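You operate a simulated robot arm through the tools that you are given. There is no shell and no other tool. Be economical: measure what you need, move in short steps, check, and stop when the job is done.

The job below is to be done with a simulated robot arm. You get a single attempt, and the scene is never put back.

TASK
Put the white cup in the inside of the basin. Put two of the clean filters from the top of the pale bench on the bench top before the white container. Put the yellow tee on the top of the pale bench away on the upper shelf of the bench by the door. Take the cup from the top of the pale bench and put it on top of the orange filter there. Turn the tester dial to 2 bar. Take the steel cap from the top of the rear bench and leave it on top of the sponge tray. Put the green cup on the top of the side table. Stack the can that says "shade" from the top of the rear bench on top of the can that says "colour". Put the blue filter on the top of the rear bench away on the side shelf of the grey cabinet. Put the 100 filter from the top of the rear bench on the top of the wood-topped bench and the 60 filter on the white filter panel there. Pull the wash bench drawer open. Any order will do. Set down upright: white cup, clean filter, cup, green cup, blue filter, filter.

Only the result counts: the job must be done as asked and must still hold three seconds after the hand-in. Knocking over, shifting, dropping, spilling or breaking anything else fails it. A push-on lid holds only when it is set on centred and level and pressed home; a screw cap is set on level and turned clockwise until tight.

THE ROBOT
A 5-joint arm with a two-finger parallel gripper on a trunk, on a base that drives. Base frame: it is fixed to the floor where the robot stands at the start and does not move with it; the origin is under the middle of the robot, x ahead of it, y to its left, z up; the surface under the hand at the start is at about z = 900. Lengths are in mm, angles in rad, forces in N, time in s.
It reaches about 1134 mm from its shoulder. Its first joint turns from -2.601 to 2.601 rad. Places, roughly: bench top before the white container (23x40 cm) [1140, -3340, 900]; blue can, green can, grey can [2250, -16000, 1000]; blue filter (6x6x10 cm) [2700, -15700, 1000]; clean filter [750, 0, 1000]; clean filter (6x6x12 cm) [900, -400, 900]; cup [500, 500, 1000]; filter [2750, -15750, 1000]; filter panel [3000, -15750, 1000]; green cup (7x7x10 cm) [2200, -16200, 900]; inside of the basin (17x19 cm) [1040, -2560, 760]; orange filter (6x6x10 cm) [200, 800, 900]; side shelf of the grey cabinet (26x15 cm) [-1700, -3420, 860]; sponge tray (15x11x4 cm) [1500, -16300, 900]; steel cap [2000, -16250, 1000]; tester dial [300, 700, 900]; top of the side table [3400, -14700, 700]; top of the wood-topped bench [3000, -13000, 900]; upper shelf of the bench by the door [-600, 1100, 500]; wash bench drawer [1000, -2900, 800]; white cup (7x7x10 cm) [800, 0, 900]; yellow tee (16x15x6 cm) [900, -800, 900]. Payload 1.57 kg.
The TCP is the grasp point between the finger pads, 30 mm short of the fingertips. In the tool frame z runs along the fingers and y along their closing line. The gripper opens to 110 mm. The fingers are 24 mm wide and 12 mm thick; the gripper's body (48 by 112 mm) begins 78 mm behind the TCP.
Orientation is that of the tool frame in the base frame, as a unit quaternion [x, y, z, w]. With the fingers straight down and closing along the base's y, the tool's x points along the base's -x, its y along +y and its z along -z.

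THE INTERFACE
- The arm moves only by the tool arm_command. Its argument "series" is a list of rows, each a list of 3 entries, a list of its own where there are three numbers: the opening, from 0 (shut) to 1 (fully open), then the shift along the base's x, y, z in units of 20 mm (1.0 is 20 mm), then the turn, a rotation vector about the base's x, y, z in units of 5 degrees (1.0 is 5 degrees). In form: [[hand, [tx, ty, tz], [wx, wy, wz]], ...]. A call has 1 to 20 rows; each row shifts and turns the commanded pose from where the row before left it. A call with a number of a shift or a turn outside -1 to 1 is refused whole. A row lasts 0.2 s, in which the tool goes at most 50 mm and 0.15 rad; a call with a longer step from one row to the next is refused whole, and so is a gripper value outside its range. A pose out of reach is approached as far as the arm can. The call stops where the force on the tool passes 40 N (or 10 N more than at its start, if that is more) or the arm is blocked; 0.2 s more then pass. Each finger travels about 72 mm/s and halts on what it meets, pressing with about 40 N; the grip force reading is that of the motor and also rises with nothing between the fingers. The clock runs only during rows and for 0.2 s after the last one: add rows that do not move to give the fingers time. The reply holds the time, the measured pose of the TCP, the force on the tool along the base axes, the opening and the grip force, in the units named above and with some noise, with the torque about the TCP (base axes, N m) and any sound that the robot's microphone picked up.
- Cameras (640 x 400 px; columns grow to the right, rows downward): "scene" is now at [17.3, 223.5, 1873]; the picture's right is [0.54, -0.84, 0.00], its down [-0.74, -0.47, -0.48] and it looks along [0.40, 0.26, -0.88] (base axes); focal length 214 px, centre (320, 200). "wrist" rides on the gripper at [70, 16, -141] in the tool frame; the picture's right is [-0.23, 0.97, 0.00], its down [-0.86, -0.20, -0.48] and it looks along [-0.47, -0.11, 0.88] (tool axes); focal length 222 px, centre (320, 200). There is no depth. A picture from a camera that has moved, and an enlarged one, comes with that camera's place and axes in the base frame and with its lens. The place of the scene camera against the robot may be out by one fixed shift of up to 18 mm in any direction.
- camera(camera): a new picture of that camera. It takes no simulated time.
- move_column(by): slides the trunk up (or, below 0, down) by that many mm; the arm and the scene camera ride with it, the base frame stays. It gives what a move gives, with no picture.
- roll_base(legs): drives the robot by 1 to 6 legs, each [ahead, turn to the left] in mm and rad, along the robot's own axes; the way and the turn of a leg run together, so that a leg with both is an arc; at most 1500 mm and 3.142 rad a leg. The arm and the cameras ride along, it lands a little off, and it stops where it bumps. It gives what a move gives.
- pan_tilt(pan, tilt): turns the head with the scene camera to pan (to the left, within 2.705 rad either way) and tilt (down, from -0.506 to 1.204), counted from straight ahead of the robot. It gives what a move gives.
- close_up(camera, box): a new picture of the part [left, top, right, bottom] of that camera's present view, enlarged. It takes no simulated time.
- hand_in(): hands the job in; it is judged then, once.

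Work in short steps. Places have to be worked out from the pictures, the camera data and where the tool is seen: move nearer, look again, correct. Check each grasp and each placing, and mend what went wrong. You have 567 turns and 360 pictures in all, those below and enlarged ones among them. Open the gripper and draw the arm clear of the work before you hand the job in, unless the task says otherwise.

The tools are called after "Request:" by a JSON object that holds its "method" and its "body". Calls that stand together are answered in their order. arm_command: Moves the arm, as the interface text tells. Its arguments: {"type":"object","properties":{"series":{"type":"array","items":{"type":"array"}}},"required":["series"]} The other tools are called the same way: move_column (by) slides the trunk up or down; roll_base (legs) drives the base; pan_tilt (pan, tilt) turns the head that bears the scene camera; camera (camera) takes a picture; close_up (camera, box) takes an enlarged picture of a part of a camera's view; hand_in () hands the job in.

At the start:

```text
time_s: 0.0
tcp_pos: [743.4, 344.9, 1187.0]
tool_rot: [0.006, 1.0, 0.0, 0.0]
ft_force: [-0.3, 0.5, -0.1]
torque: [-0.01, 0.02, 0.0]
gripper_width: 110.1
grip_force: 0.2
trunk travel left (down, up): [-919.0, 51.0]
robot x, y, heading: [-1.1, 13.0, -0.002]
head pan, tilt: [0.565, 1.072]
```

scene: 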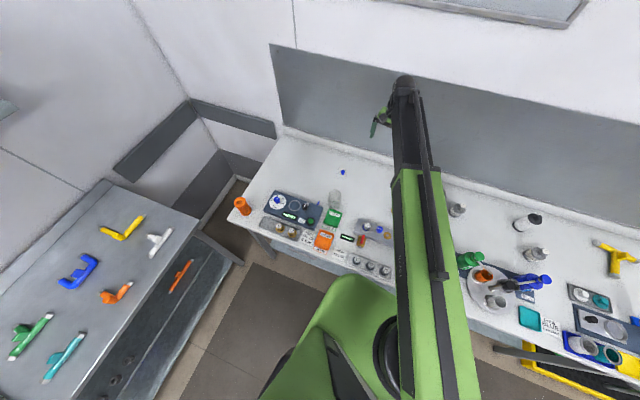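
wrist: 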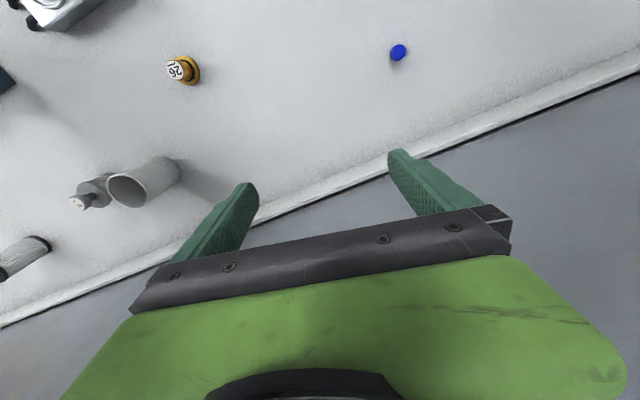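

I'll begin by surveying the pale bench in enlarged views.

Request:
{"method": "close_up", "body": {"camera": "scene", "box": [220, 150, 420, 275]}}

Request:
{"method": "close_up", "body": {"camera": "scene", "box": [440, 180, 640, 305]}}

Request:
{"method": "close_up", "body": {"camera": "scene", "box": [440, 275, 640, 400]}}

```text
3.20 times, centred on (320, 212) of scene
camera zoom: at [17.3, 223.5, 1873.0], right [0.54, -0.84, 0.0], down [-0.74, -0.47, -0.48], along [0.4, 0.26, -0.88], focal length 686 px, centre (320, 160)
```

zoom: 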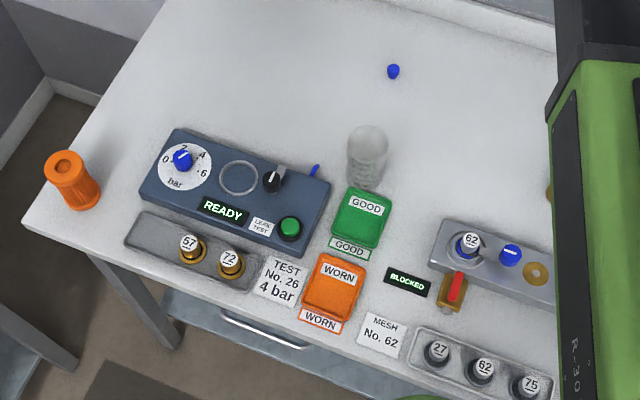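

```text
3.20 times, centred on (540, 242) of scene
camera zoom: at [17.3, 223.5, 1873.0], right [0.54, -0.84, 0.0], down [-0.74, -0.47, -0.48], along [0.4, 0.26, -0.88], focal length 686 px, centre (-384, 64)
```

zoom: 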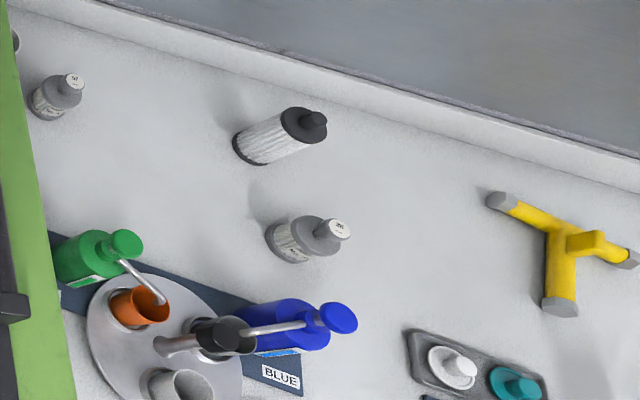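

```text
3.20 times, centred on (540, 338) of scene
camera zoom: at [17.3, 223.5, 1873.0], right [0.54, -0.84, 0.0], down [-0.74, -0.47, -0.48], along [0.4, 0.26, -0.88], focal length 686 px, centre (-384, -240)
```

zoom: 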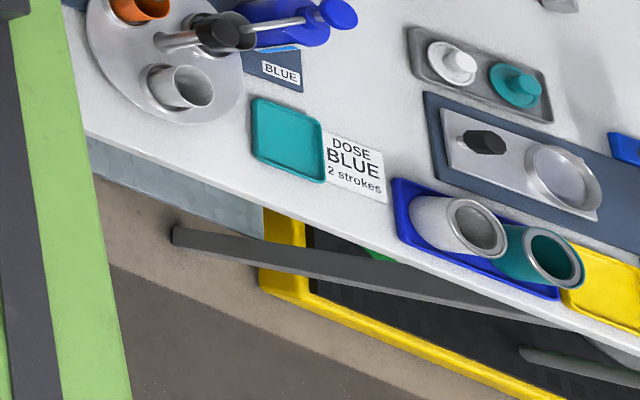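

Look around: pan to the right along the bench and beyond.

Request:
{"method": "pan_tilt", "body": {"pan": -0.5, "tilt": 0.9}}

Request:
{"method": "camera", "body": {"camera": "scene"}}

Request:
{"method": "pan_tilt", "body": {"pan": 0, "tilt": 0.9}}

Request:
{"method": "camera", "body": {"camera": "scene"}}

Request:
{"method": "pan_tilt", "body": {"pan": 1.8, "tilt": 0.9}}

Request:
{"method": "camera", "body": {"camera": "scene"}}

Request:
{"method": "pan_tilt", "body": {"pan": -1.5, "tilt": 0.5}}

Request:
{"method": "camera", "body": {"camera": "scene"}}

Request:
{"method": "pan_tilt", "body": {"pan": -2.5, "tilt": 0.5}}

Request:
{"method": "camera", "body": {"camera": "scene"}}

```text
time_s: 1.3
tcp_pos: [743.8, 345.1, 1186.8]
tool_rot: [0.006, 1.0, 0.001, 0.0]
ft_force: [-0.6, 0.0, 0.4]
torque: [-0.03, -0.02, -0.03]
gripper_width: 109.8
grip_force: 0.2
trunk travel left (down, up): [-919.0, 51.0]
robot x, y, heading: [-3.1, 10.7, -0.0]
head pan, tilt: [-0.499, 0.901]
```

```text
354 pictures are left
camera scene: at [28.7, 152.6, 1885.1], right [-0.48, -0.88, 0.0], down [-0.69, 0.37, -0.62], along [0.55, -0.3, -0.78], focal length 214 px, centre (320, 200)
```

scene: 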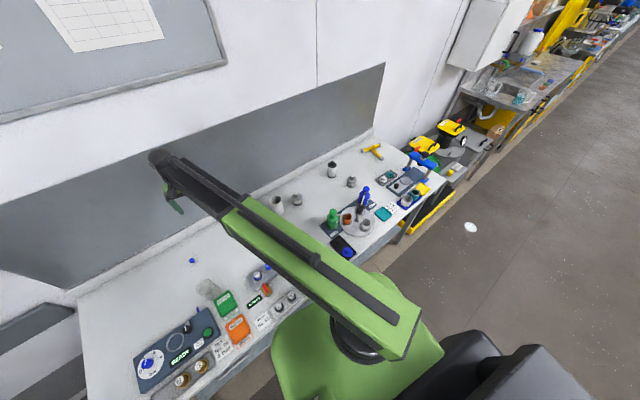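

```text
time_s: 2.2
tcp_pos: [742.6, 344.4, 1185.7]
tool_rot: [0.006, 1.0, 0.0, 0.0]
ft_force: [0.1, 0.7, -0.6]
torque: [0.03, -0.03, 0.01]
gripper_width: 110.3
grip_force: 0.1
trunk travel left (down, up): [-919.0, 51.0]
robot x, y, heading: [-1.8, 11.9, -0.001]
head pan, tilt: [0.0, 0.901]
```

```text
353 pictures are left
camera scene: at [37.9, 188.6, 1885.1], right [0.0, -1.0, 0.0], down [-0.78, 0.0, -0.62], along [0.62, 0.0, -0.78], focal length 214 px, centre (320, 200)
```

scene: 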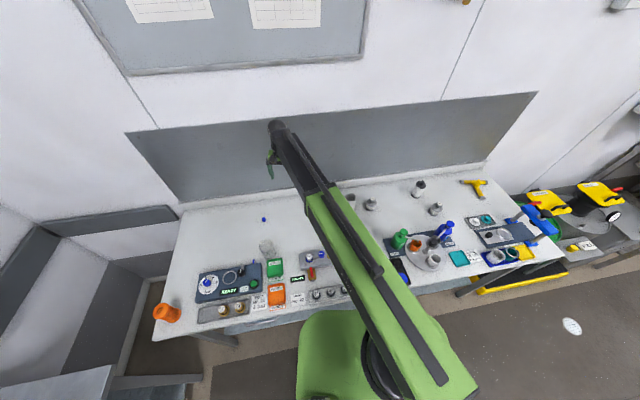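

```text
time_s: 4.0
tcp_pos: [742.1, 344.9, 1185.7]
tool_rot: [0.007, 1.0, 0.0, 0.0]
ft_force: [0.7, 0.4, -0.1]
torque: [0.0, -0.01, 0.01]
gripper_width: 109.9
grip_force: 0.1
trunk travel left (down, up): [-919.0, 51.0]
robot x, y, heading: [-4.3, 14.6, -0.002]
head pan, tilt: [1.799, 0.901]
```

```text
352 pictures are left
camera scene: at [-54.7, 262.2, 1885.1], right [0.97, 0.23, 0.0], down [0.18, -0.76, -0.62], along [-0.14, 0.6, -0.78], focal length 214 px, centre (320, 200)
```

scene: 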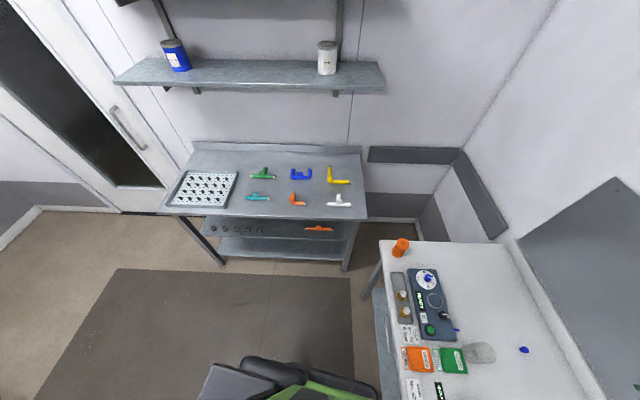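

```text
time_s: 6.8
tcp_pos: [743.3, 344.1, 1185.1]
tool_rot: [0.006, 1.0, 0.0, 0.0]
ft_force: [-0.5, -1.0, -0.3]
torque: [0.03, -0.01, -0.06]
gripper_width: 110.2
grip_force: 0.1
trunk travel left (down, up): [-919.0, 51.0]
robot x, y, heading: [-5.2, 11.8, -0.004]
head pan, tilt: [-1.499, 0.499]
```

```text
351 pictures are left
camera scene: at [-31.0, 97.9, 1918.9], right [-1.0, -0.07, 0.0], down [-0.03, 0.48, -0.88], along [0.06, -0.88, -0.48], focal length 214 px, centre (320, 200)
```

scene: 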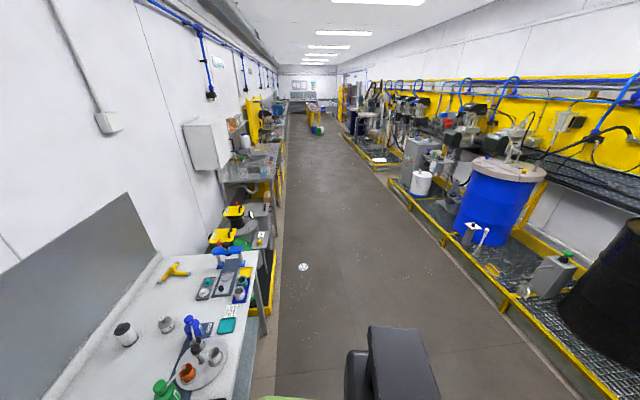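

```text
time_s: 8.1
tcp_pos: [742.7, 345.2, 1185.0]
tool_rot: [0.006, 1.0, 0.0, 0.001]
ft_force: [-0.4, -0.2, 0.5]
torque: [-0.02, 0.03, 0.0]
gripper_width: 110.0
grip_force: 0.0
trunk travel left (down, up): [-919.0, 51.0]
robot x, y, heading: [-1.7, 14.1, -0.003]
head pan, tilt: [-2.499, 0.499]
```

```text
350 pictures are left
camera scene: at [-110.4, 134.0, 1918.9], right [-0.6, 0.8, 0.0], down [0.38, 0.29, -0.88], along [-0.7, -0.53, -0.48], focal length 214 px, centre (320, 200)
```

scene: 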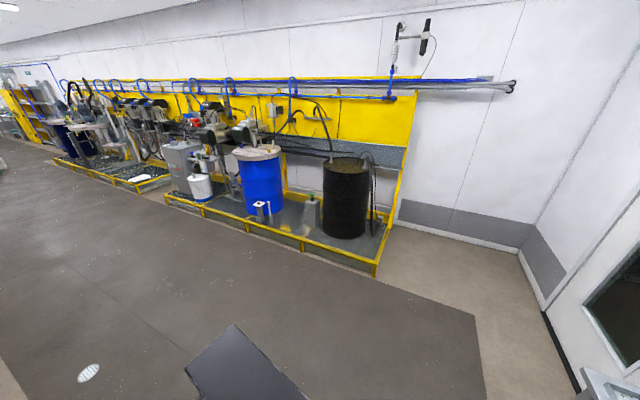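

Zoom onto the filters and cups of the pale bench from a view to the right.

Request:
{"method": "pan_tilt", "body": {"pan": -0.6, "tilt": 0.8}}

Request:
{"method": "close_up", "body": {"camera": "scene", "box": [210, 140, 370, 240]}}

Request:
{"method": "close_up", "body": {"camera": "scene", "box": [340, 130, 420, 180]}}

Request:
{"method": "close_up", "body": {"camera": "scene", "box": [400, 30, 560, 130]}}

Request:
{"method": "close_up", "body": {"camera": "wrist", "box": [0, 0, 260, 280]}}

```text
time_s: 10.0
tcp_pos: [744.0, 344.4, 1186.0]
tool_rot: [0.005, 1.0, 0.0, 0.0]
ft_force: [-0.8, 0.5, 0.3]
torque: [-0.01, -0.01, 0.0]
gripper_width: 110.1
grip_force: 0.1
trunk travel left (down, up): [-919.0, 51.0]
robot x, y, heading: [-4.4, 12.1, -0.006]
head pan, tilt: [-0.6, 0.799]
```

```text
4.00 times, centred on (290, 190) of scene
camera zoom: at [28.9, 143.1, 1893.0], right [-0.56, -0.83, 0.0], down [-0.59, 0.4, -0.7], along [0.58, -0.39, -0.72], focal length 858 px, centre (440, 240)
```

zoom: 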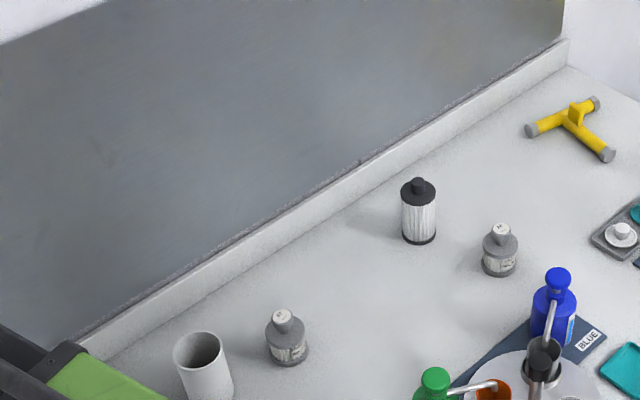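

```text
8.00 times, centred on (380, 155) of scene
camera zoom: at [28.9, 143.1, 1893.0], right [-0.56, -0.83, 0.0], down [-0.59, 0.4, -0.7], along [0.58, -0.39, -0.72], focal length 1716 px, centre (-160, 560)
```

zoom: 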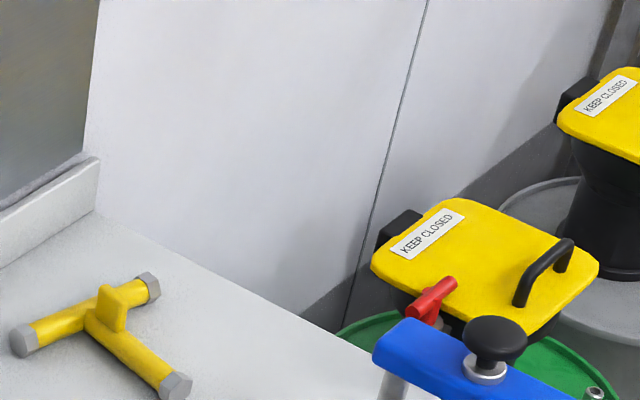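

```text
4.00 times, centred on (480, 80) of scene
camera zoom: at [28.9, 143.1, 1893.0], right [-0.56, -0.83, 0.0], down [-0.59, 0.4, -0.7], along [0.58, -0.39, -0.72], focal length 858 px, centre (-320, 680)
```

zoom: 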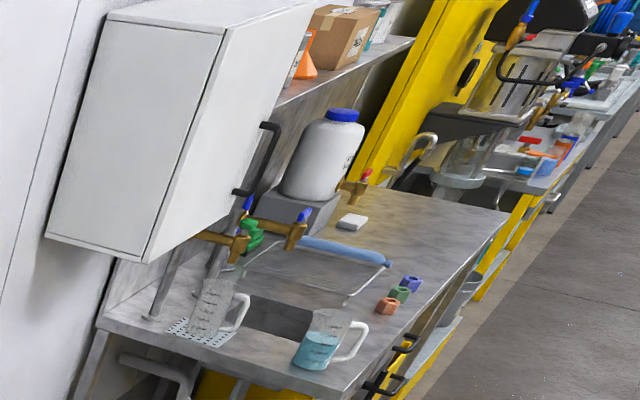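

```text
1.43 times, centred on (130, 140) of wrist
camera zoom: at [673.7, 362.4, 1327.5], right [0.24, 0.97, 0.0], down [0.85, -0.21, 0.48], along [0.46, -0.11, -0.88], focal length 317 px, centre (591, 286)
```

zoom: 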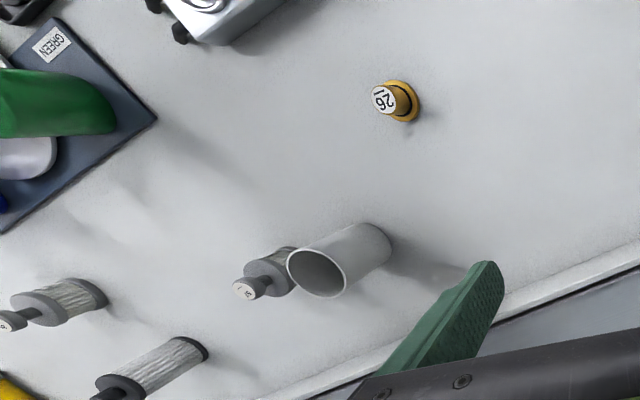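

The pale bench has a white cup at ~(830,0), filter B at ~(790,-105), pleated filter A at ~(900,-435), filter C at ~(765,-475). I'll move the wrist camera over there for a close look.

Request:
{"method": "arm_command", "body": {"series": [[1, [-0.2, -1, 0], [0, 0, 0]], [1, [-0.2, -1, 0], [0, 0, 0]], [1, [-0.2, -1, 0], [0, 0, 0]], [1, [-0.2, -1, 0], [0, 0, 0]], [1, [-0.2, -1, 0], [0, 0, 0]], [1, [-0.2, -1, 0], [0, 0, 0]], [1, [-0.2, -1, 0], [0, 0, 0]], [1, [-0.2, -1, 0], [0, 0, 0]], [1, [-0.2, -1, 0], [0, 0, 0]], [1, [-0.2, -1, 0], [0, 0, 0]], [1, [-0.2, -1, 0], [0, 0, 0]], [1, [-0.2, -1, 0], [0, 0, 0]], [1, [-0.2, -1, 0], [0, 0, 0]], [1, [-0.2, -1, 0], [0, 0, 0]], [1, [-0.2, -1, 0], [0, 0, 0]], [1, [-0.2, -1, 0], [0, 0, 0]], [1, [-0.2, -1, 0], [0, 0, 0]], [1, [-0.2, -1, 0], [0, 0, 0]], [1, [-0.2, -1, 0], [0, 0, 0]], [1, [-0.2, -1, 0], [0, 0, 0]]]}}

Request:
{"method": "camera", "body": {"camera": "wrist"}}

Request:
{"method": "arm_command", "body": {"series": [[1, [0, -1, 0], [0, 0, 0]], [1, [0, -1, 0], [0, 0, 0]], [1, [0, -1, 0], [0, 0, 0]], [1, [0, -1, 0], [0, 0, 0]], [1, [0, -1, 0], [0, 0, 0]], [1, [0, -1, 0], [0, 0, 0]], [1, [0, -1, 0], [0, 0, 0]], [1, [0, -1, 0], [0, 0, 0]], [1, [0, -1, 0], [0, 0, 0]], [1, [0, -1, 0], [0, 0, 0]]]}}

Request:
{"method": "camera", "body": {"camera": "wrist"}}

```text
time_s: 14.2
tcp_pos: [660.8, -54.7, 1185.6]
tool_rot: [0.006, 1.0, 0.0, 0.0]
ft_force: [-0.6, -0.6, -0.2]
torque: [0.03, -0.04, -0.04]
gripper_width: 109.8
grip_force: 0.2
trunk travel left (down, up): [-919.0, 51.0]
robot x, y, heading: [-5.8, 12.2, -0.004]
head pan, tilt: [-0.6, 0.799]
```

```text
345 pictures are left
camera wrist: at [592.3, -38.0, 1327.5], right [0.24, 0.97, 0.0], down [0.85, -0.21, 0.48], along [0.46, -0.11, -0.88], focal length 222 px, centre (320, 200)
```

wrist: 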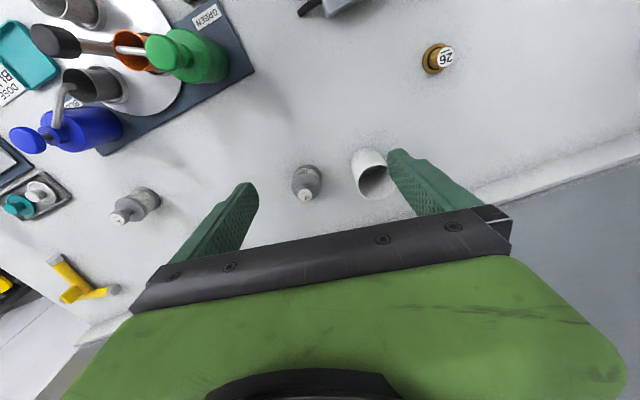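

```text
time_s: 16.4
tcp_pos: [664.8, -255.0, 1185.7]
tool_rot: [0.006, 1.0, -0.001, 0.0]
ft_force: [0.3, -0.4, 0.0]
torque: [0.04, 0.0, 0.0]
gripper_width: 110.1
grip_force: 0.0
trunk travel left (down, up): [-919.0, 51.0]
robot x, y, heading: [-2.0, 10.0, 0.004]
head pan, tilt: [-0.6, 0.799]
```

```text
344 pictures are left
camera wrist: at [594.5, -237.8, 1327.4], right [0.24, 0.97, 0.0], down [0.85, -0.21, 0.48], along [0.46, -0.11, -0.88], focal length 222 px, centre (320, 200)
```

wrist: 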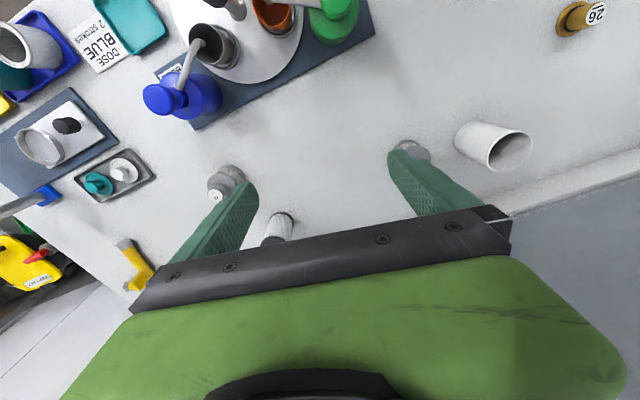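

Zoom on the filters in this view to read the labels.

Request:
{"method": "close_up", "body": {"camera": "wrist", "box": [180, 140, 340, 250]}}

Request:
{"method": "close_up", "body": {"camera": "scene", "box": [265, 205, 305, 235]}}

Request:
{"method": "close_up", "body": {"camera": "scene", "box": [300, 175, 350, 213]}}

```text
3.64 times, centred on (260, 195) of wrist
camera zoom: at [594.5, -237.8, 1327.4], right [0.24, 0.97, 0.0], down [0.85, -0.21, 0.48], along [0.46, -0.11, -0.88], focal length 808 px, centre (538, 218)
```

zoom: 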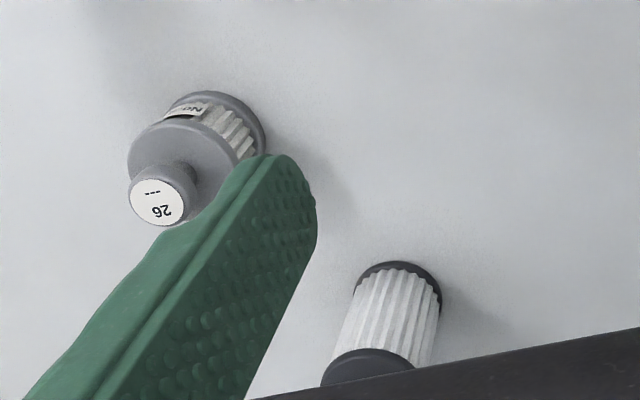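

```text
13.33 times, centred on (285, 220) of scene
camera zoom: at [29.0, 142.6, 1893.0], right [-0.56, -0.83, 0.0], down [-0.59, 0.4, -0.7], along [0.58, -0.39, -0.72], focal length 2860 px, centre (787, -67)
```

zoom: 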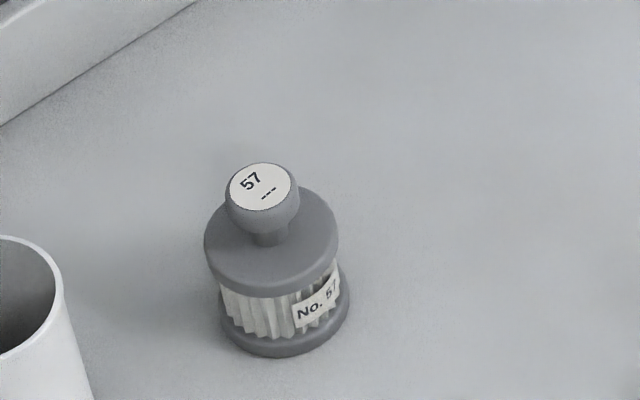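

```text
10.53 times, centred on (325, 194) of scene
camera zoom: at [29.0, 142.6, 1893.0], right [-0.56, -0.83, 0.0], down [-0.59, 0.4, -0.7], along [0.58, -0.39, -0.72], focal length 2258 px, centre (267, 263)
```

zoom: 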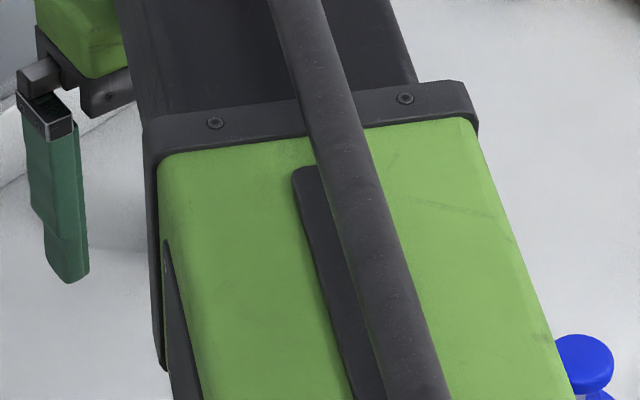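

Now the arm is to the right; look at the left and centre of the bench unobstructed.

Request:
{"method": "pan_tilt", "body": {"pan": 0.3, "tilt": 0.95}}

Request:
{"method": "camera", "body": {"camera": "scene"}}

Request:
{"method": "close_up", "body": {"camera": "scene", "box": [310, 170, 510, 295]}}

Request:
{"method": "close_up", "body": {"camera": "scene", "box": [190, 190, 390, 315]}}

```text
time_s: 17.6
tcp_pos: [663.4, -254.6, 1185.4]
tool_rot: [0.006, 1.0, 0.0, 0.001]
ft_force: [-0.6, 0.0, 0.6]
torque: [-0.01, -0.02, -0.01]
gripper_width: 110.1
grip_force: 0.0
trunk travel left (down, up): [-919.0, 51.0]
robot x, y, heading: [-4.8, 12.0, 0.002]
head pan, tilt: [0.3, 0.949]
```

```text
340 pictures are left
camera scene: at [31.8, 210.0, 1881.5], right [0.3, -0.96, 0.0], down [-0.78, -0.24, -0.58], along [0.56, 0.17, -0.81], focal length 214 px, centre (320, 200)
```

scene: 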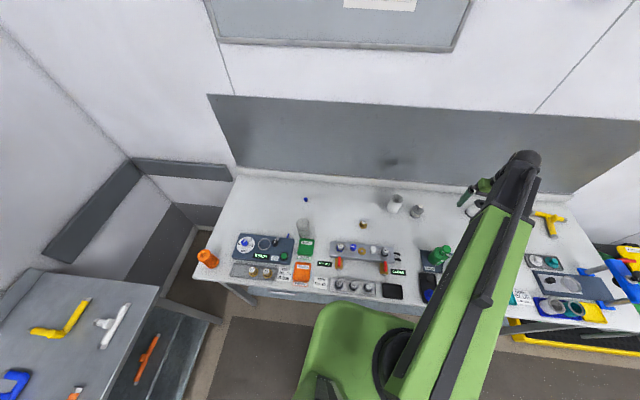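

```text
3.20 times, centred on (410, 232) of scene
camera zoom: at [31.8, 210.0, 1881.5], right [0.3, -0.96, 0.0], down [-0.78, -0.24, -0.58], along [0.56, 0.17, -0.81], focal length 686 px, centre (32, 96)
```

zoom: 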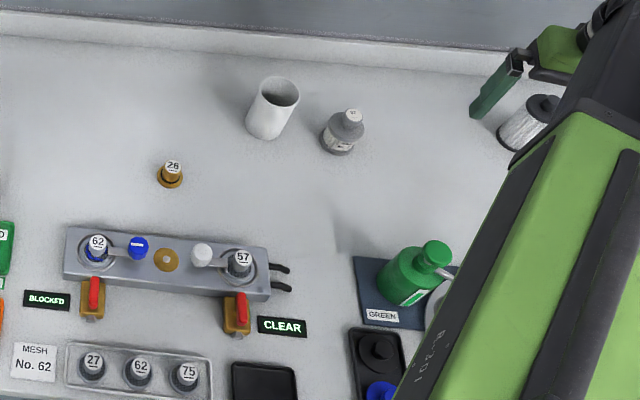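

```text
3.20 times, centred on (290, 252) of scene
camera zoom: at [31.8, 210.0, 1881.5], right [0.3, -0.96, 0.0], down [-0.78, -0.24, -0.58], along [0.56, 0.17, -0.81], focal length 686 px, centre (416, 32)
```

zoom: 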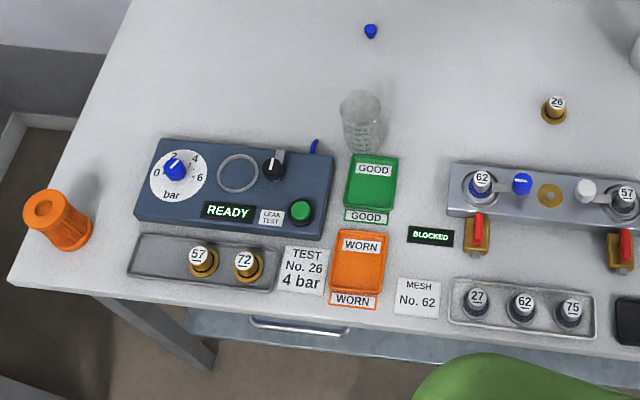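

Arms go first to the tester dial (left front, about (327,669)). Moving over there at safe height.

Request:
{"method": "arm_command", "body": {"series": [[1, [-0.4, 1, 0], [0, 0, 0]], [1, [-0.4, 1, 0], [0, 0, 0]], [1, [-0.4, 1, 0], [0, 0, 0]], [1, [-0.4, 1, 0], [0, 0, 0]], [1, [-0.4, 1, 0], [0, 0, 0]], [1, [-0.4, 1, 0], [0, 0, 0]], [1, [-0.4, 1, 0], [0, 0, 0]], [1, [-0.4, 1, 0], [0, 0, 0]], [1, [-0.4, 1, 0], [0, 0, 0]], [1, [-0.4, 1, 0], [0, 0, 0]], [1, [-0.4, 1, 0], [0, 0, 0]], [1, [-0.4, 1, 0], [0, 0, 0]], [1, [-0.4, 1, 0], [0, 0, 0]], [1, [-0.4, 1, 0], [0, 0, 0]], [1, [-0.4, 1, 0], [0, 0, 0]], [1, [-0.4, 1, 0], [0, 0, 0]], [1, [-0.4, 1, 0], [0, 0, 0]], [1, [-0.4, 1, 0], [0, 0, 0]], [1, [-0.4, 1, 0], [0, 0, 0]], [1, [-0.4, 1, 0], [0, 0, 0]]]}}

Request:
{"method": "arm_command", "body": {"series": [[1, [-0.5, 1, 0], [0, 0, 0]], [1, [-0.5, 1, 0], [0, 0, 0]], [1, [-0.5, 1, 0], [0, 0, 0]], [1, [-0.5, 1, 0], [0, 0, 0]], [1, [-0.5, 1, 0], [0, 0, 0]], [1, [-0.5, 1, 0], [0, 0, 0]], [1, [-0.5, 1, 0], [0, 0, 0]], [1, [-0.5, 1, 0], [0, 0, 0]], [1, [-0.5, 1, 0], [0, 0, 0]], [1, [-0.5, 1, 0], [0, 0, 0]], [1, [-0.5, 1, 0], [0, 0, 0]], [1, [-0.5, 1, 0], [0, 0, 0]], [1, [-0.5, 1, 0], [0, 0, 0]], [1, [-0.5, 1, 0], [0, 0, 0]], [1, [-0.5, 1, 0], [0, 0, 0]], [1, [-0.5, 1, 0], [0, 0, 0]], [1, [-0.5, 1, 0], [0, 0, 0]], [1, [-0.5, 1, 0], [0, 0, 0]], [1, [-0.5, 1, 0], [0, 0, 0]], [1, [-0.5, 1, 0], [0, 0, 0]]]}}

Request:
{"method": "camera", "body": {"camera": "wrist"}}

```text
time_s: 21.8
tcp_pos: [553.6, 149.3, 1185.8]
tool_rot: [0.006, 1.0, 0.0, -0.001]
ft_force: [0.2, -0.4, 0.5]
torque: [-0.04, 0.01, 0.02]
gripper_width: 109.8
grip_force: 0.1
out of reach, approached as far as the arm can: row 12, 13, 14, 15, 16, 17, 18, 19
trunk travel left (down, up): [-919.0, 51.0]
robot x, y, heading: [-0.1, 10.1, -0.004]
head pan, tilt: [0.3, 0.949]
```

```text
time_s: 26.0
tcp_pos: [360.0, 551.7, 1185.5]
tool_rot: [0.006, 1.0, 0.0, -0.001]
ft_force: [0.0, -0.1, 0.1]
torque: [-0.03, 0.01, 0.0]
gripper_width: 110.0
grip_force: 0.1
out of reach, approached as far as the arm can: row 1, 2
trunk travel left (down, up): [-919.0, 51.0]
robot x, y, heading: [-1.7, 11.4, 0.003]
head pan, tilt: [0.3, 0.949]
```

```text
337 pictures are left
camera wrist: at [289.7, 569.2, 1327.3], right [0.24, 0.97, 0.0], down [0.85, -0.21, 0.48], along [0.46, -0.11, -0.88], focal length 222 px, centre (320, 200)
```

wrist: 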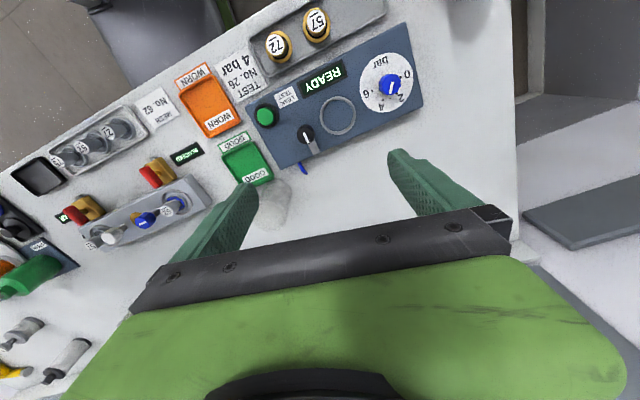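

Zoom on the dial to see scale and pointer.

Request:
{"method": "close_up", "body": {"camera": "wrist", "box": [340, 40, 430, 120]}}

```text
5.00 times, centred on (385, 80) of wrist
camera zoom: at [289.7, 569.2, 1327.3], right [0.24, 0.97, 0.0], down [0.85, -0.21, 0.48], along [0.46, -0.11, -0.88], focal length 1111 px, centre (-5, 800)
```

zoom: 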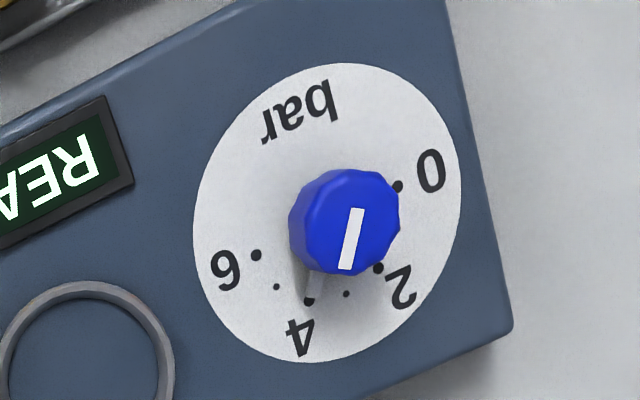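

Dial reads 4; knob centre ≈ (319.5, 666.6), top z≈973; scale 30°/bar, so I need +60° about z. Go down over the knob.

Request:
{"method": "arm_command", "body": {"series": [[1, [-0.2, 0.57, -0.5], [0, 0, 0]], [1, [-0.2, 0.57, -0.5], [0, 0, 0]], [1, [-0.2, 0.57, -0.5], [0, 0, 0]], [1, [-0.2, 0.57, -0.5], [0, 0, 0]], [1, [-0.2, 0.57, -0.5], [0, 0, 0]], [1, [-0.2, 0.57, -0.5], [0, 0, 0]], [1, [-0.2, 0.57, -0.5], [0, 0, 0]], [1, [-0.2, 0.57, -0.5], [0, 0, 0]], [1, [-0.2, 0.57, -0.5], [0, 0, 0]], [1, [-0.2, 0.57, -0.5], [0, 0, 0]], [0.6, [0, 0, -1], [0, 0, 0]], [0.6, [0, 0, -1], [0, 0, 0]], [0.6, [0, 0, -1], [0, 0, 0]]]}}

Request:
{"method": "camera", "body": {"camera": "wrist"}}

```text
time_s: 28.8
tcp_pos: [318.5, 662.6, 1186.1]
tool_rot: [0.007, 1.0, 0.0, 0.0]
ft_force: [0.5, -0.2, -1.0]
torque: [0.0, 0.01, 0.03]
gripper_width: 66.1
grip_force: 0.2
out of reach, approached as far as the arm can: row 1, 2, 3, 4, 5, 6, 7, 8, 9, 10, 11, 12, 13
trunk travel left (down, up): [-919.0, 51.0]
robot x, y, heading: [-4.6, 9.6, 0.002]
head pan, tilt: [0.3, 0.949]
```

```text
335 pictures are left
camera wrist: at [249.4, 681.1, 1327.4], right [0.24, 0.97, 0.0], down [0.85, -0.21, 0.48], along [0.46, -0.11, -0.88], focal length 222 px, centre (320, 200)
```

wrist: 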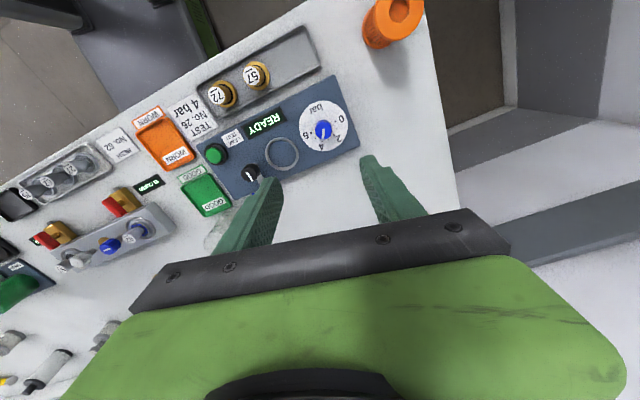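

The arm can't go lower at this trunk height; lower the trunk by 150 mm.

Request:
{"method": "move_column", "body": {"by": -120}}

Request:
{"method": "camera", "body": {"camera": "scene"}}

```text
time_s: 30.3
tcp_pos: [317.8, 663.1, 1065.7]
tool_rot: [0.006, 1.0, 0.0, 0.0]
ft_force: [0.7, 0.3, -0.5]
torque: [0.01, 0.02, 0.0]
gripper_width: 66.3
grip_force: 0.1
trunk travel left (down, up): [-799.0, 171.0]
robot x, y, heading: [-2.5, 10.1, 0.004]
head pan, tilt: [0.3, 0.949]
```

```text
334 pictures are left
camera scene: at [31.7, 210.1, 1761.5], right [0.3, -0.96, 0.0], down [-0.78, -0.24, -0.58], along [0.56, 0.17, -0.81], focal length 214 px, centre (320, 200)
```

scene: 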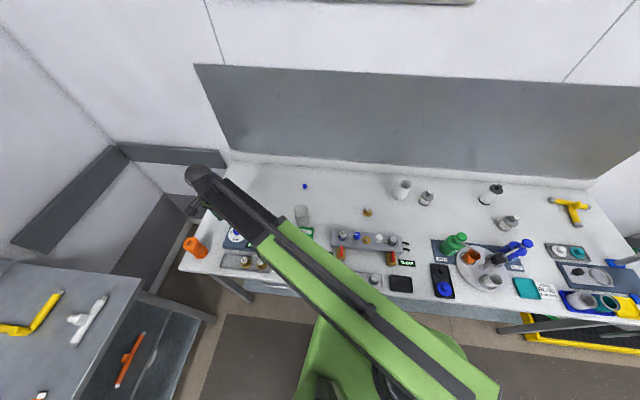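

Try a small arm correction plus 20 mm down to learn whether the arm itself can move down.

Request:
{"method": "arm_command", "body": {"series": [[0.6, [0.05, 0.15, -0.5], [0, 0, 0]], [0.6, [0, 0, -0.5], [0, 0, 0]]]}}

```text
time_s: 30.9
tcp_pos: [321.0, 665.9, 1066.6]
tool_rot: [0.006, 1.0, 0.0, 0.0]
ft_force: [0.6, -0.3, 0.2]
torque: [0.01, 0.03, 0.04]
gripper_width: 66.2
grip_force: 0.0
out of reach, approached as far as the arm can: row 1, 2
trunk travel left (down, up): [-799.0, 171.0]
robot x, y, heading: [-1.0, 13.0, -0.0]
head pan, tilt: [0.3, 0.949]
```

Arm is at its lower limit relative to the trunk; lower the trunk 81 mm to bring the TCP to z≈985.

Request:
{"method": "move_column", "body": {"by": -81}}

Request:
{"method": "camera", "body": {"camera": "wrist"}}

```text
time_s: 32.0
tcp_pos: [320.3, 667.3, 985.7]
tool_rot: [0.006, 1.0, 0.0, 0.0]
ft_force: [0.2, 0.6, 0.7]
torque: [-0.01, -0.02, 0.0]
gripper_width: 65.9
grip_force: 0.1
trunk travel left (down, up): [-718.0, 252.0]
robot x, y, heading: [-3.3, 12.2, 0.004]
head pan, tilt: [0.3, 0.949]
```

```text
333 pictures are left
camera wrist: at [251.2, 684.1, 1126.5], right [0.24, 0.97, 0.0], down [0.85, -0.21, 0.48], along [0.46, -0.11, -0.88], focal length 222 px, centre (320, 200)
```

wrist: 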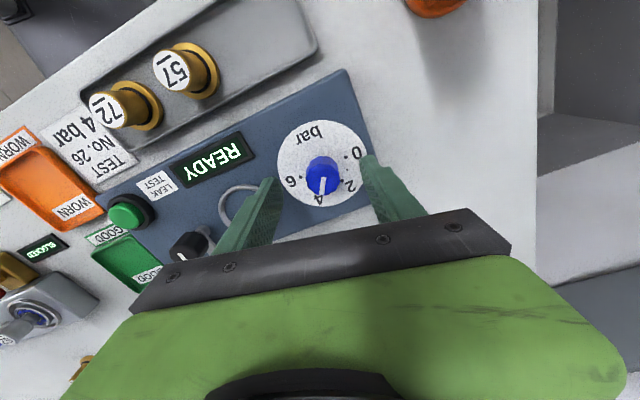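

Knob lies between the fingers. Close on it and turn +60° about z.

Request:
{"method": "arm_command", "body": {"series": [[0, [0, 0, 0], [0, 0, 0]], [0, [0, 0, 0], [0, 0, 0]], [0, [0, 0, 0], [0, 0, 0]], [0, [0, 0, 0], [0, 0, 1]], [0, [0, 0, 0], [0, 0, 1]], [0, [0, 0, 0], [0, 0, 1]], [0, [0, 0, 0], [0, 0, 1]], [0, [0, 0, 0], [0, 0, 1]], [0, [0, 0, 0], [0, 0, 1]], [0, [0, 0, 0], [0, 0, 1]], [0, [0, 0, 0], [0, 0, 1]], [0, [0, 0, 0], [0, 0, 1]], [0, [0, 0, 0], [0, 0, 1]], [0, [0, 0, 0], [0, 0, 1]], [0, [0, 0, 0], [0, 0, 1]]]}}

Request:
{"method": "camera", "body": {"camera": "wrist"}}

```text
time_s: 35.2
tcp_pos: [320.4, 666.2, 985.8]
tool_rot: [-0.496, 0.869, 0.0, 0.001]
ft_force: [3.0, 15.5, 14.3]
torque: [0.92, -0.36, -0.01]
gripper_width: 26.8
grip_force: 37.7
trunk travel left (down, up): [-718.0, 252.0]
robot x, y, heading: [-2.1, 10.8, 0.002]
head pan, tilt: [0.3, 0.949]
```

```text
332 pictures are left
camera wrist: at [271.3, 615.7, 1126.2], right [-0.72, 0.69, 0.0], down [0.61, 0.63, 0.48], along [0.33, 0.35, -0.88], focal length 222 px, centre (320, 200)
```

wrist: 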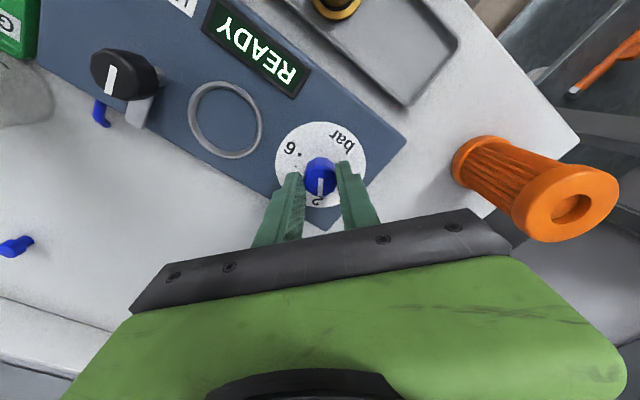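

It seems to be at 2. Zoom to check before releasing.

Request:
{"method": "close_up", "body": {"camera": "wrist", "box": [270, 115, 370, 215]}}

Request:
{"method": "arm_command", "body": {"series": [[0.6, [0, 0, 0], [0, 0, 0]], [0.6, [0, 0, 0], [0, 0, 0]], [0.6, [0, 0, 0], [0, 0, 0]], [0.6, [0, 0, 1], [0, 0, 0]], [0.6, [0, 0, 1], [0, 0, 0]], [0.6, [0, 0, 1], [0, 0, 0]], [0.6, [0, 0, 1], [0, 0, 0]], [0.6, [0, 0, 1], [0, 0, 0]]]}}

Request:
{"method": "close_up", "body": {"camera": "wrist", "box": [250, 95, 370, 215]}}

```text
4.00 times, centred on (320, 165) of wrist
camera zoom: at [271.3, 615.7, 1126.2], right [-0.72, 0.69, 0.0], down [0.61, 0.63, 0.48], along [0.33, 0.35, -0.88], focal length 888 px, centre (320, 340)
```

zoom: 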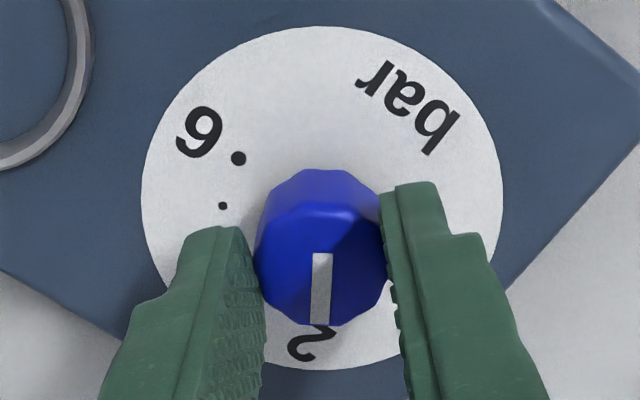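

```text
time_s: 37.0
tcp_pos: [320.3, 667.3, 985.5]
tool_rot: [-0.494, 0.869, 0.001, 0.0]
ft_force: [-0.1, -0.2, 0.0]
torque: [-0.01, -0.02, 0.04]
gripper_width: 66.2
grip_force: 0.0
out of reach, approached as far as the arm can: row 4, 5, 6, 7, 8
trunk travel left (down, up): [-718.0, 252.0]
robot x, y, heading: [-1.6, 15.2, 0.003]
head pan, tilt: [0.3, 0.949]
```

```text
3.33 times, centred on (310, 155) of wrist
camera zoom: at [271.2, 615.3, 1126.4], right [-0.72, 0.69, 0.0], down [0.61, 0.63, 0.48], along [0.33, 0.34, -0.88], focal length 740 px, centre (353, 350)
```

zoom: 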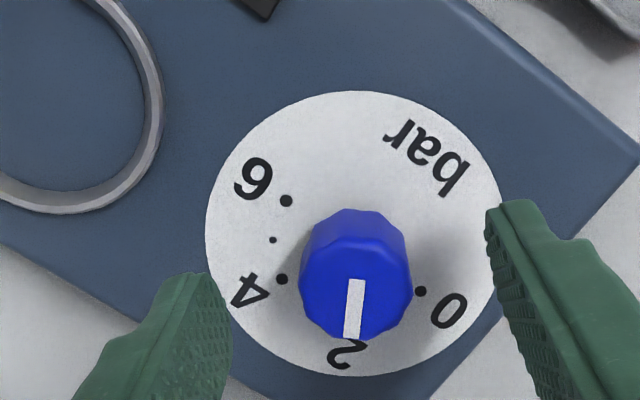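

Pointer computes to ≈39.8° vs. target 40°: dial at 2. Now raise the arm (there is a backlog in the commanded height), and rotate back.

Request:
{"method": "arm_command", "body": {"series": [[0.6, [0, 0, 1], [0, 0, 0]], [0.6, [0, 0, 1], [0, 0, 0]], [0.6, [0, 0, 1], [0, 0, 0]], [0.6, [0, 0, 1], [0, 0, 0]], [0.6, [0, 0, 1], [0, 0, 0]], [0.6, [0, 0, 1], [0, 0, 0]], [1, [0, 0, 1], [0, 0, -1]], [1, [0, 0, 1], [0, 0, -1]], [1, [0, 0, 1], [0, 0, -1]], [1, [0, 0, 1], [0, 0, -1]], [1, [0, 0, 1], [0, 0, -1]], [1, [0, 0, 1], [0, 0, -1]]]}}

Request:
{"method": "camera", "body": {"camera": "wrist"}}

Request:
{"method": "camera", "body": {"camera": "scene"}}

```text
time_s: 39.6
tcp_pos: [321.0, 667.1, 985.3]
tool_rot: [-0.252, 0.968, -0.001, 0.0]
ft_force: [-0.4, -0.4, -0.3]
torque: [-0.01, 0.0, 0.02]
gripper_width: 109.8
grip_force: 0.2
out of reach, approached as far as the arm can: row 1, 2, 3, 4, 5, 6, 7, 8, 9, 10, 11, 12
trunk travel left (down, up): [-718.0, 252.0]
robot x, y, heading: [-0.1, 9.1, -0.002]
head pan, tilt: [0.3, 0.949]
```

```text
329 pictures are left
camera wrist: at [251.9, 647.6, 1126.4], right [-0.28, 0.96, 0.0], down [0.84, 0.24, 0.48], along [0.46, 0.13, -0.88], focal length 222 px, centre (320, 200)
```

wrist: 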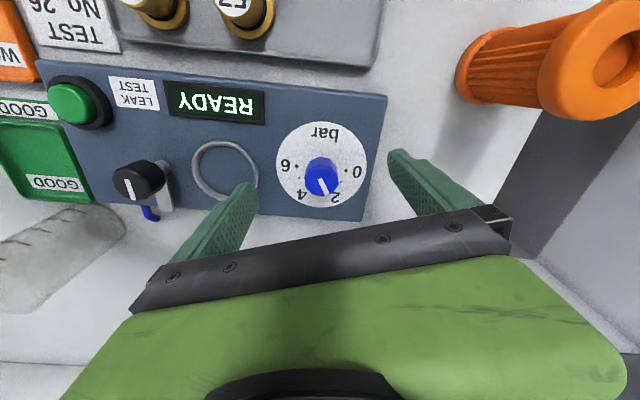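

```text
328 pictures are left
camera scene: at [31.7, 210.3, 1680.4], right [0.3, -0.96, 0.0], down [-0.78, -0.24, -0.58], along [0.56, 0.17, -0.81], focal length 214 px, centre (320, 200)
```

scene: 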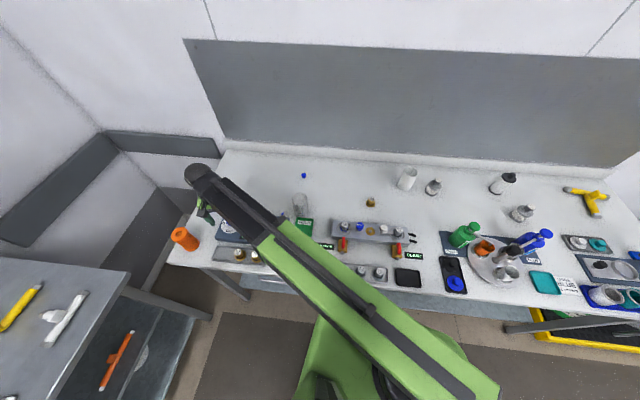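

The arm has no vertical motion of its own: the trunk does z. Raise the trunk, then move to look at the translucent cup.

Request:
{"method": "move_column", "body": {"by": 165}}

Request:
{"method": "arm_command", "body": {"series": [[1, [0.3, -1, 0], [0, 0, -1]], [1, [0.3, -1, 0], [0, 0, -1]], [1, [0.3, -1, 0], [0, 0, -1]], [1, [0.3, -1, 0], [0, 0, -1]], [1, [0.3, -1, 0], [0, 0, -1]], [1, [0.4, -1, 0], [0, 0, -1]], [1, [0.4, -1, 0], [0, 0, 0]], [1, [0.4, -1, 0], [0, 0, 0]], [1, [0.4, -1, 0], [0, 0, 0]], [1, [0.5, -1, 0], [0, 0, 0]], [1, [0.5, -1, 0], [0, 0, 0]]]}}

Request:
{"method": "camera", "body": {"camera": "wrist"}}

```text
time_s: 41.5
tcp_pos: [319.9, 667.2, 1148.8]
tool_rot: [-0.253, 0.968, 0.0, 0.0]
ft_force: [0.4, -0.2, -0.3]
torque: [-0.01, -0.01, -0.05]
gripper_width: 110.1
grip_force: 0.1
trunk travel left (down, up): [-883.0, 87.0]
robot x, y, heading: [-2.3, 12.6, -0.002]
head pan, tilt: [0.3, 0.949]
```

```text
time_s: 43.9
tcp_pos: [402.0, 446.6, 1150.0]
tool_rot: [0.006, 1.0, 0.0, 0.0]
ft_force: [-0.3, -0.8, 0.1]
torque: [0.02, -0.01, 0.0]
gripper_width: 109.9
grip_force: 0.1
trunk travel left (down, up): [-883.0, 87.0]
robot x, y, heading: [-4.7, 14.7, 0.002]
head pan, tilt: [0.3, 0.949]
```

```text
327 pictures are left
camera wrist: at [332.8, 463.8, 1291.5], right [0.24, 0.97, 0.0], down [0.85, -0.21, 0.48], along [0.46, -0.11, -0.88], focal length 222 px, centre (320, 200)
```

wrist: 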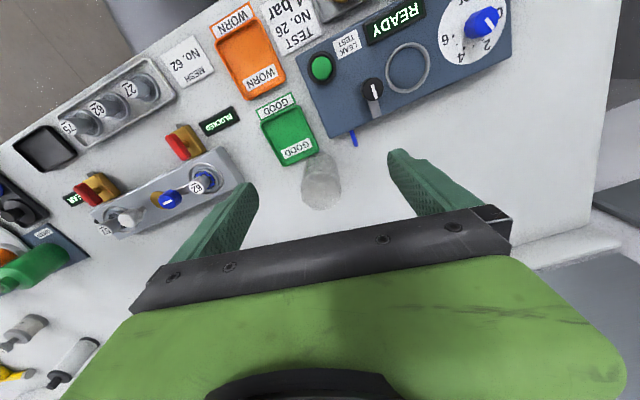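

Zoom to the translucent cup.

Request:
{"method": "close_up", "body": {"camera": "wrist", "box": [270, 130, 390, 230]}}

```text
4.00 times, centred on (330, 180) of wrist
camera zoom: at [332.8, 463.8, 1291.5], right [0.24, 0.97, 0.0], down [0.85, -0.21, 0.48], along [0.46, -0.11, -0.88], focal length 888 px, centre (280, 280)
```

zoom: 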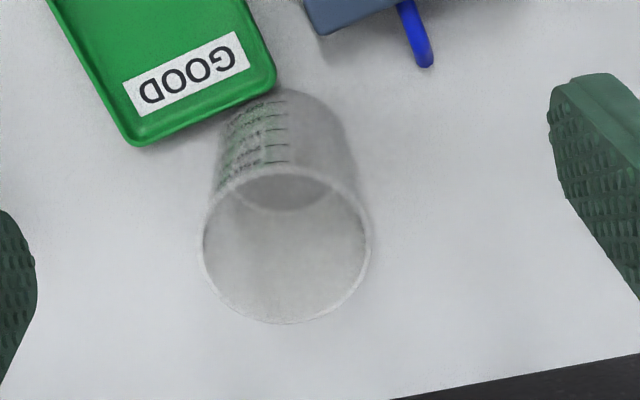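

Cup centre ≈ (465,433), ~58 mm wide, ~110 tall. Position above, then lower to z≈955.

Request:
{"method": "arm_command", "body": {"series": [[1, [0.8, -0.17, 0], [0, 0, 0]], [1, [0.8, -0.17, 0], [0, 0, 0]], [1, [0.8, -0.17, 0], [0, 0, 0]], [1, [0.75, -0.17, 0], [0, 0, 0]], [1, [0, 0, 0], [0, 0, 0]]]}}

Request:
{"method": "move_column", "body": {"by": -100}}

Request:
{"method": "camera", "body": {"camera": "wrist"}}

```text
time_s: 45.1
tcp_pos: [465.3, 434.0, 1150.5]
tool_rot: [0.006, 1.0, 0.001, 0.0]
ft_force: [0.1, -0.4, 0.6]
torque: [0.01, -0.02, 0.0]
gripper_width: 110.2
grip_force: 0.1
trunk travel left (down, up): [-883.0, 87.0]
robot x, y, heading: [-2.0, 11.6, 0.0]
head pan, tilt: [0.3, 0.949]
```

```text
time_s: 46.5
tcp_pos: [464.2, 433.2, 1050.2]
tool_rot: [0.006, 1.0, -0.001, 0.0]
ft_force: [-0.2, -0.2, 0.5]
torque: [-0.01, -0.01, 0.02]
gripper_width: 110.3
grip_force: 0.0
trunk travel left (down, up): [-783.0, 187.0]
robot x, y, heading: [-4.3, 11.9, -0.001]
head pan, tilt: [0.3, 0.949]
```

```text
325 pictures are left
camera wrist: at [395.0, 451.0, 1191.5], right [0.24, 0.97, 0.0], down [0.85, -0.21, 0.48], along [0.46, -0.11, -0.88], focal length 222 px, centre (320, 200)
```

wrist: 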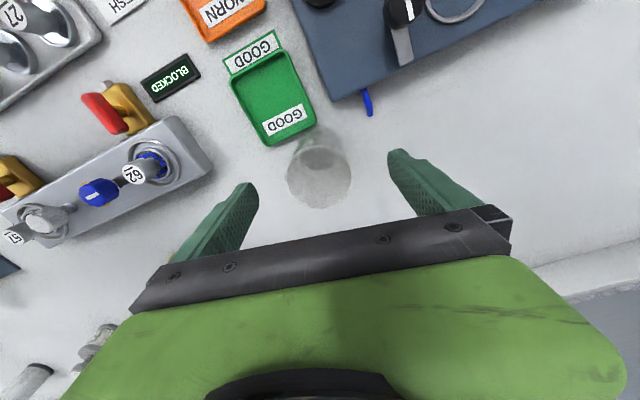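

Centred. Lower to z≈955 and grip.

Request:
{"method": "move_column", "body": {"by": -93}}

Request:
{"method": "arm_command", "body": {"series": [[0, [0, 0, 0], [0, 0, 0]], [0, [0, 0, 0], [0, 0, 0]], [0, [0, 0, 0], [0, 0, 0]], [0, [0, 0, 0], [0, 0, 0]], [0, [0, 0, 0], [0, 0, 0]]]}}

Request:
{"method": "move_column", "body": {"by": 165}}

Request:
{"method": "camera", "body": {"camera": "wrist"}}

```text
time_s: 47.7
tcp_pos: [463.6, 434.6, 955.2]
tool_rot: [0.006, 1.0, -0.001, 0.0]
ft_force: [0.0, -0.4, -0.3]
torque: [0.01, 0.02, -0.02]
gripper_width: 109.9
grip_force: 0.1
trunk travel left (down, up): [-690.0, 280.0]
robot x, y, heading: [0.2, 11.5, 0.003]
head pan, tilt: [0.3, 0.949]
```

```text
time_s: 48.9
tcp_pos: [465.1, 434.7, 956.9]
tool_rot: [0.007, 1.0, 0.0, 0.0]
ft_force: [0.0, 0.9, 1.6]
torque: [0.04, -0.01, -0.02]
gripper_width: 60.2
grip_force: 40.6
trunk travel left (down, up): [-690.0, 280.0]
robot x, y, heading: [2.6, 13.5, -0.004]
head pan, tilt: [0.3, 0.949]
```

```text
time_s: 50.8
tcp_pos: [464.9, 433.1, 1120.9]
tool_rot: [0.006, 1.0, 0.0, 0.0]
ft_force: [0.0, -0.1, 0.0]
torque: [0.0, -0.01, -0.01]
gripper_width: 59.1
grip_force: 39.8
trunk travel left (down, up): [-855.0, 115.0]
robot x, y, heading: [-2.1, 13.2, -0.0]
head pan, tilt: [0.3, 0.949]
```

```text
324 pictures are left
camera wrist: at [395.0, 451.2, 1263.4], right [0.24, 0.97, 0.0], down [0.85, -0.21, 0.48], along [0.46, -0.11, -0.88], focal length 222 px, centre (320, 200)
```

wrist: 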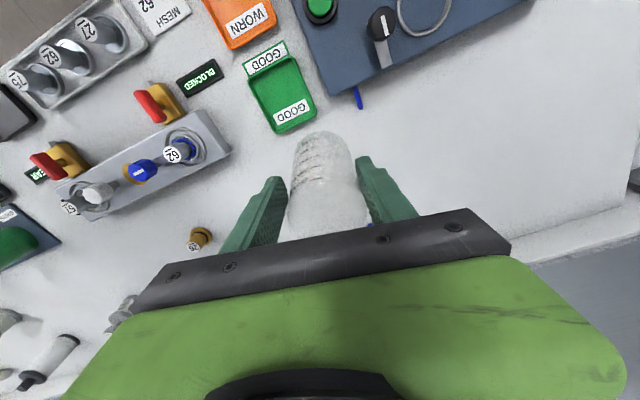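

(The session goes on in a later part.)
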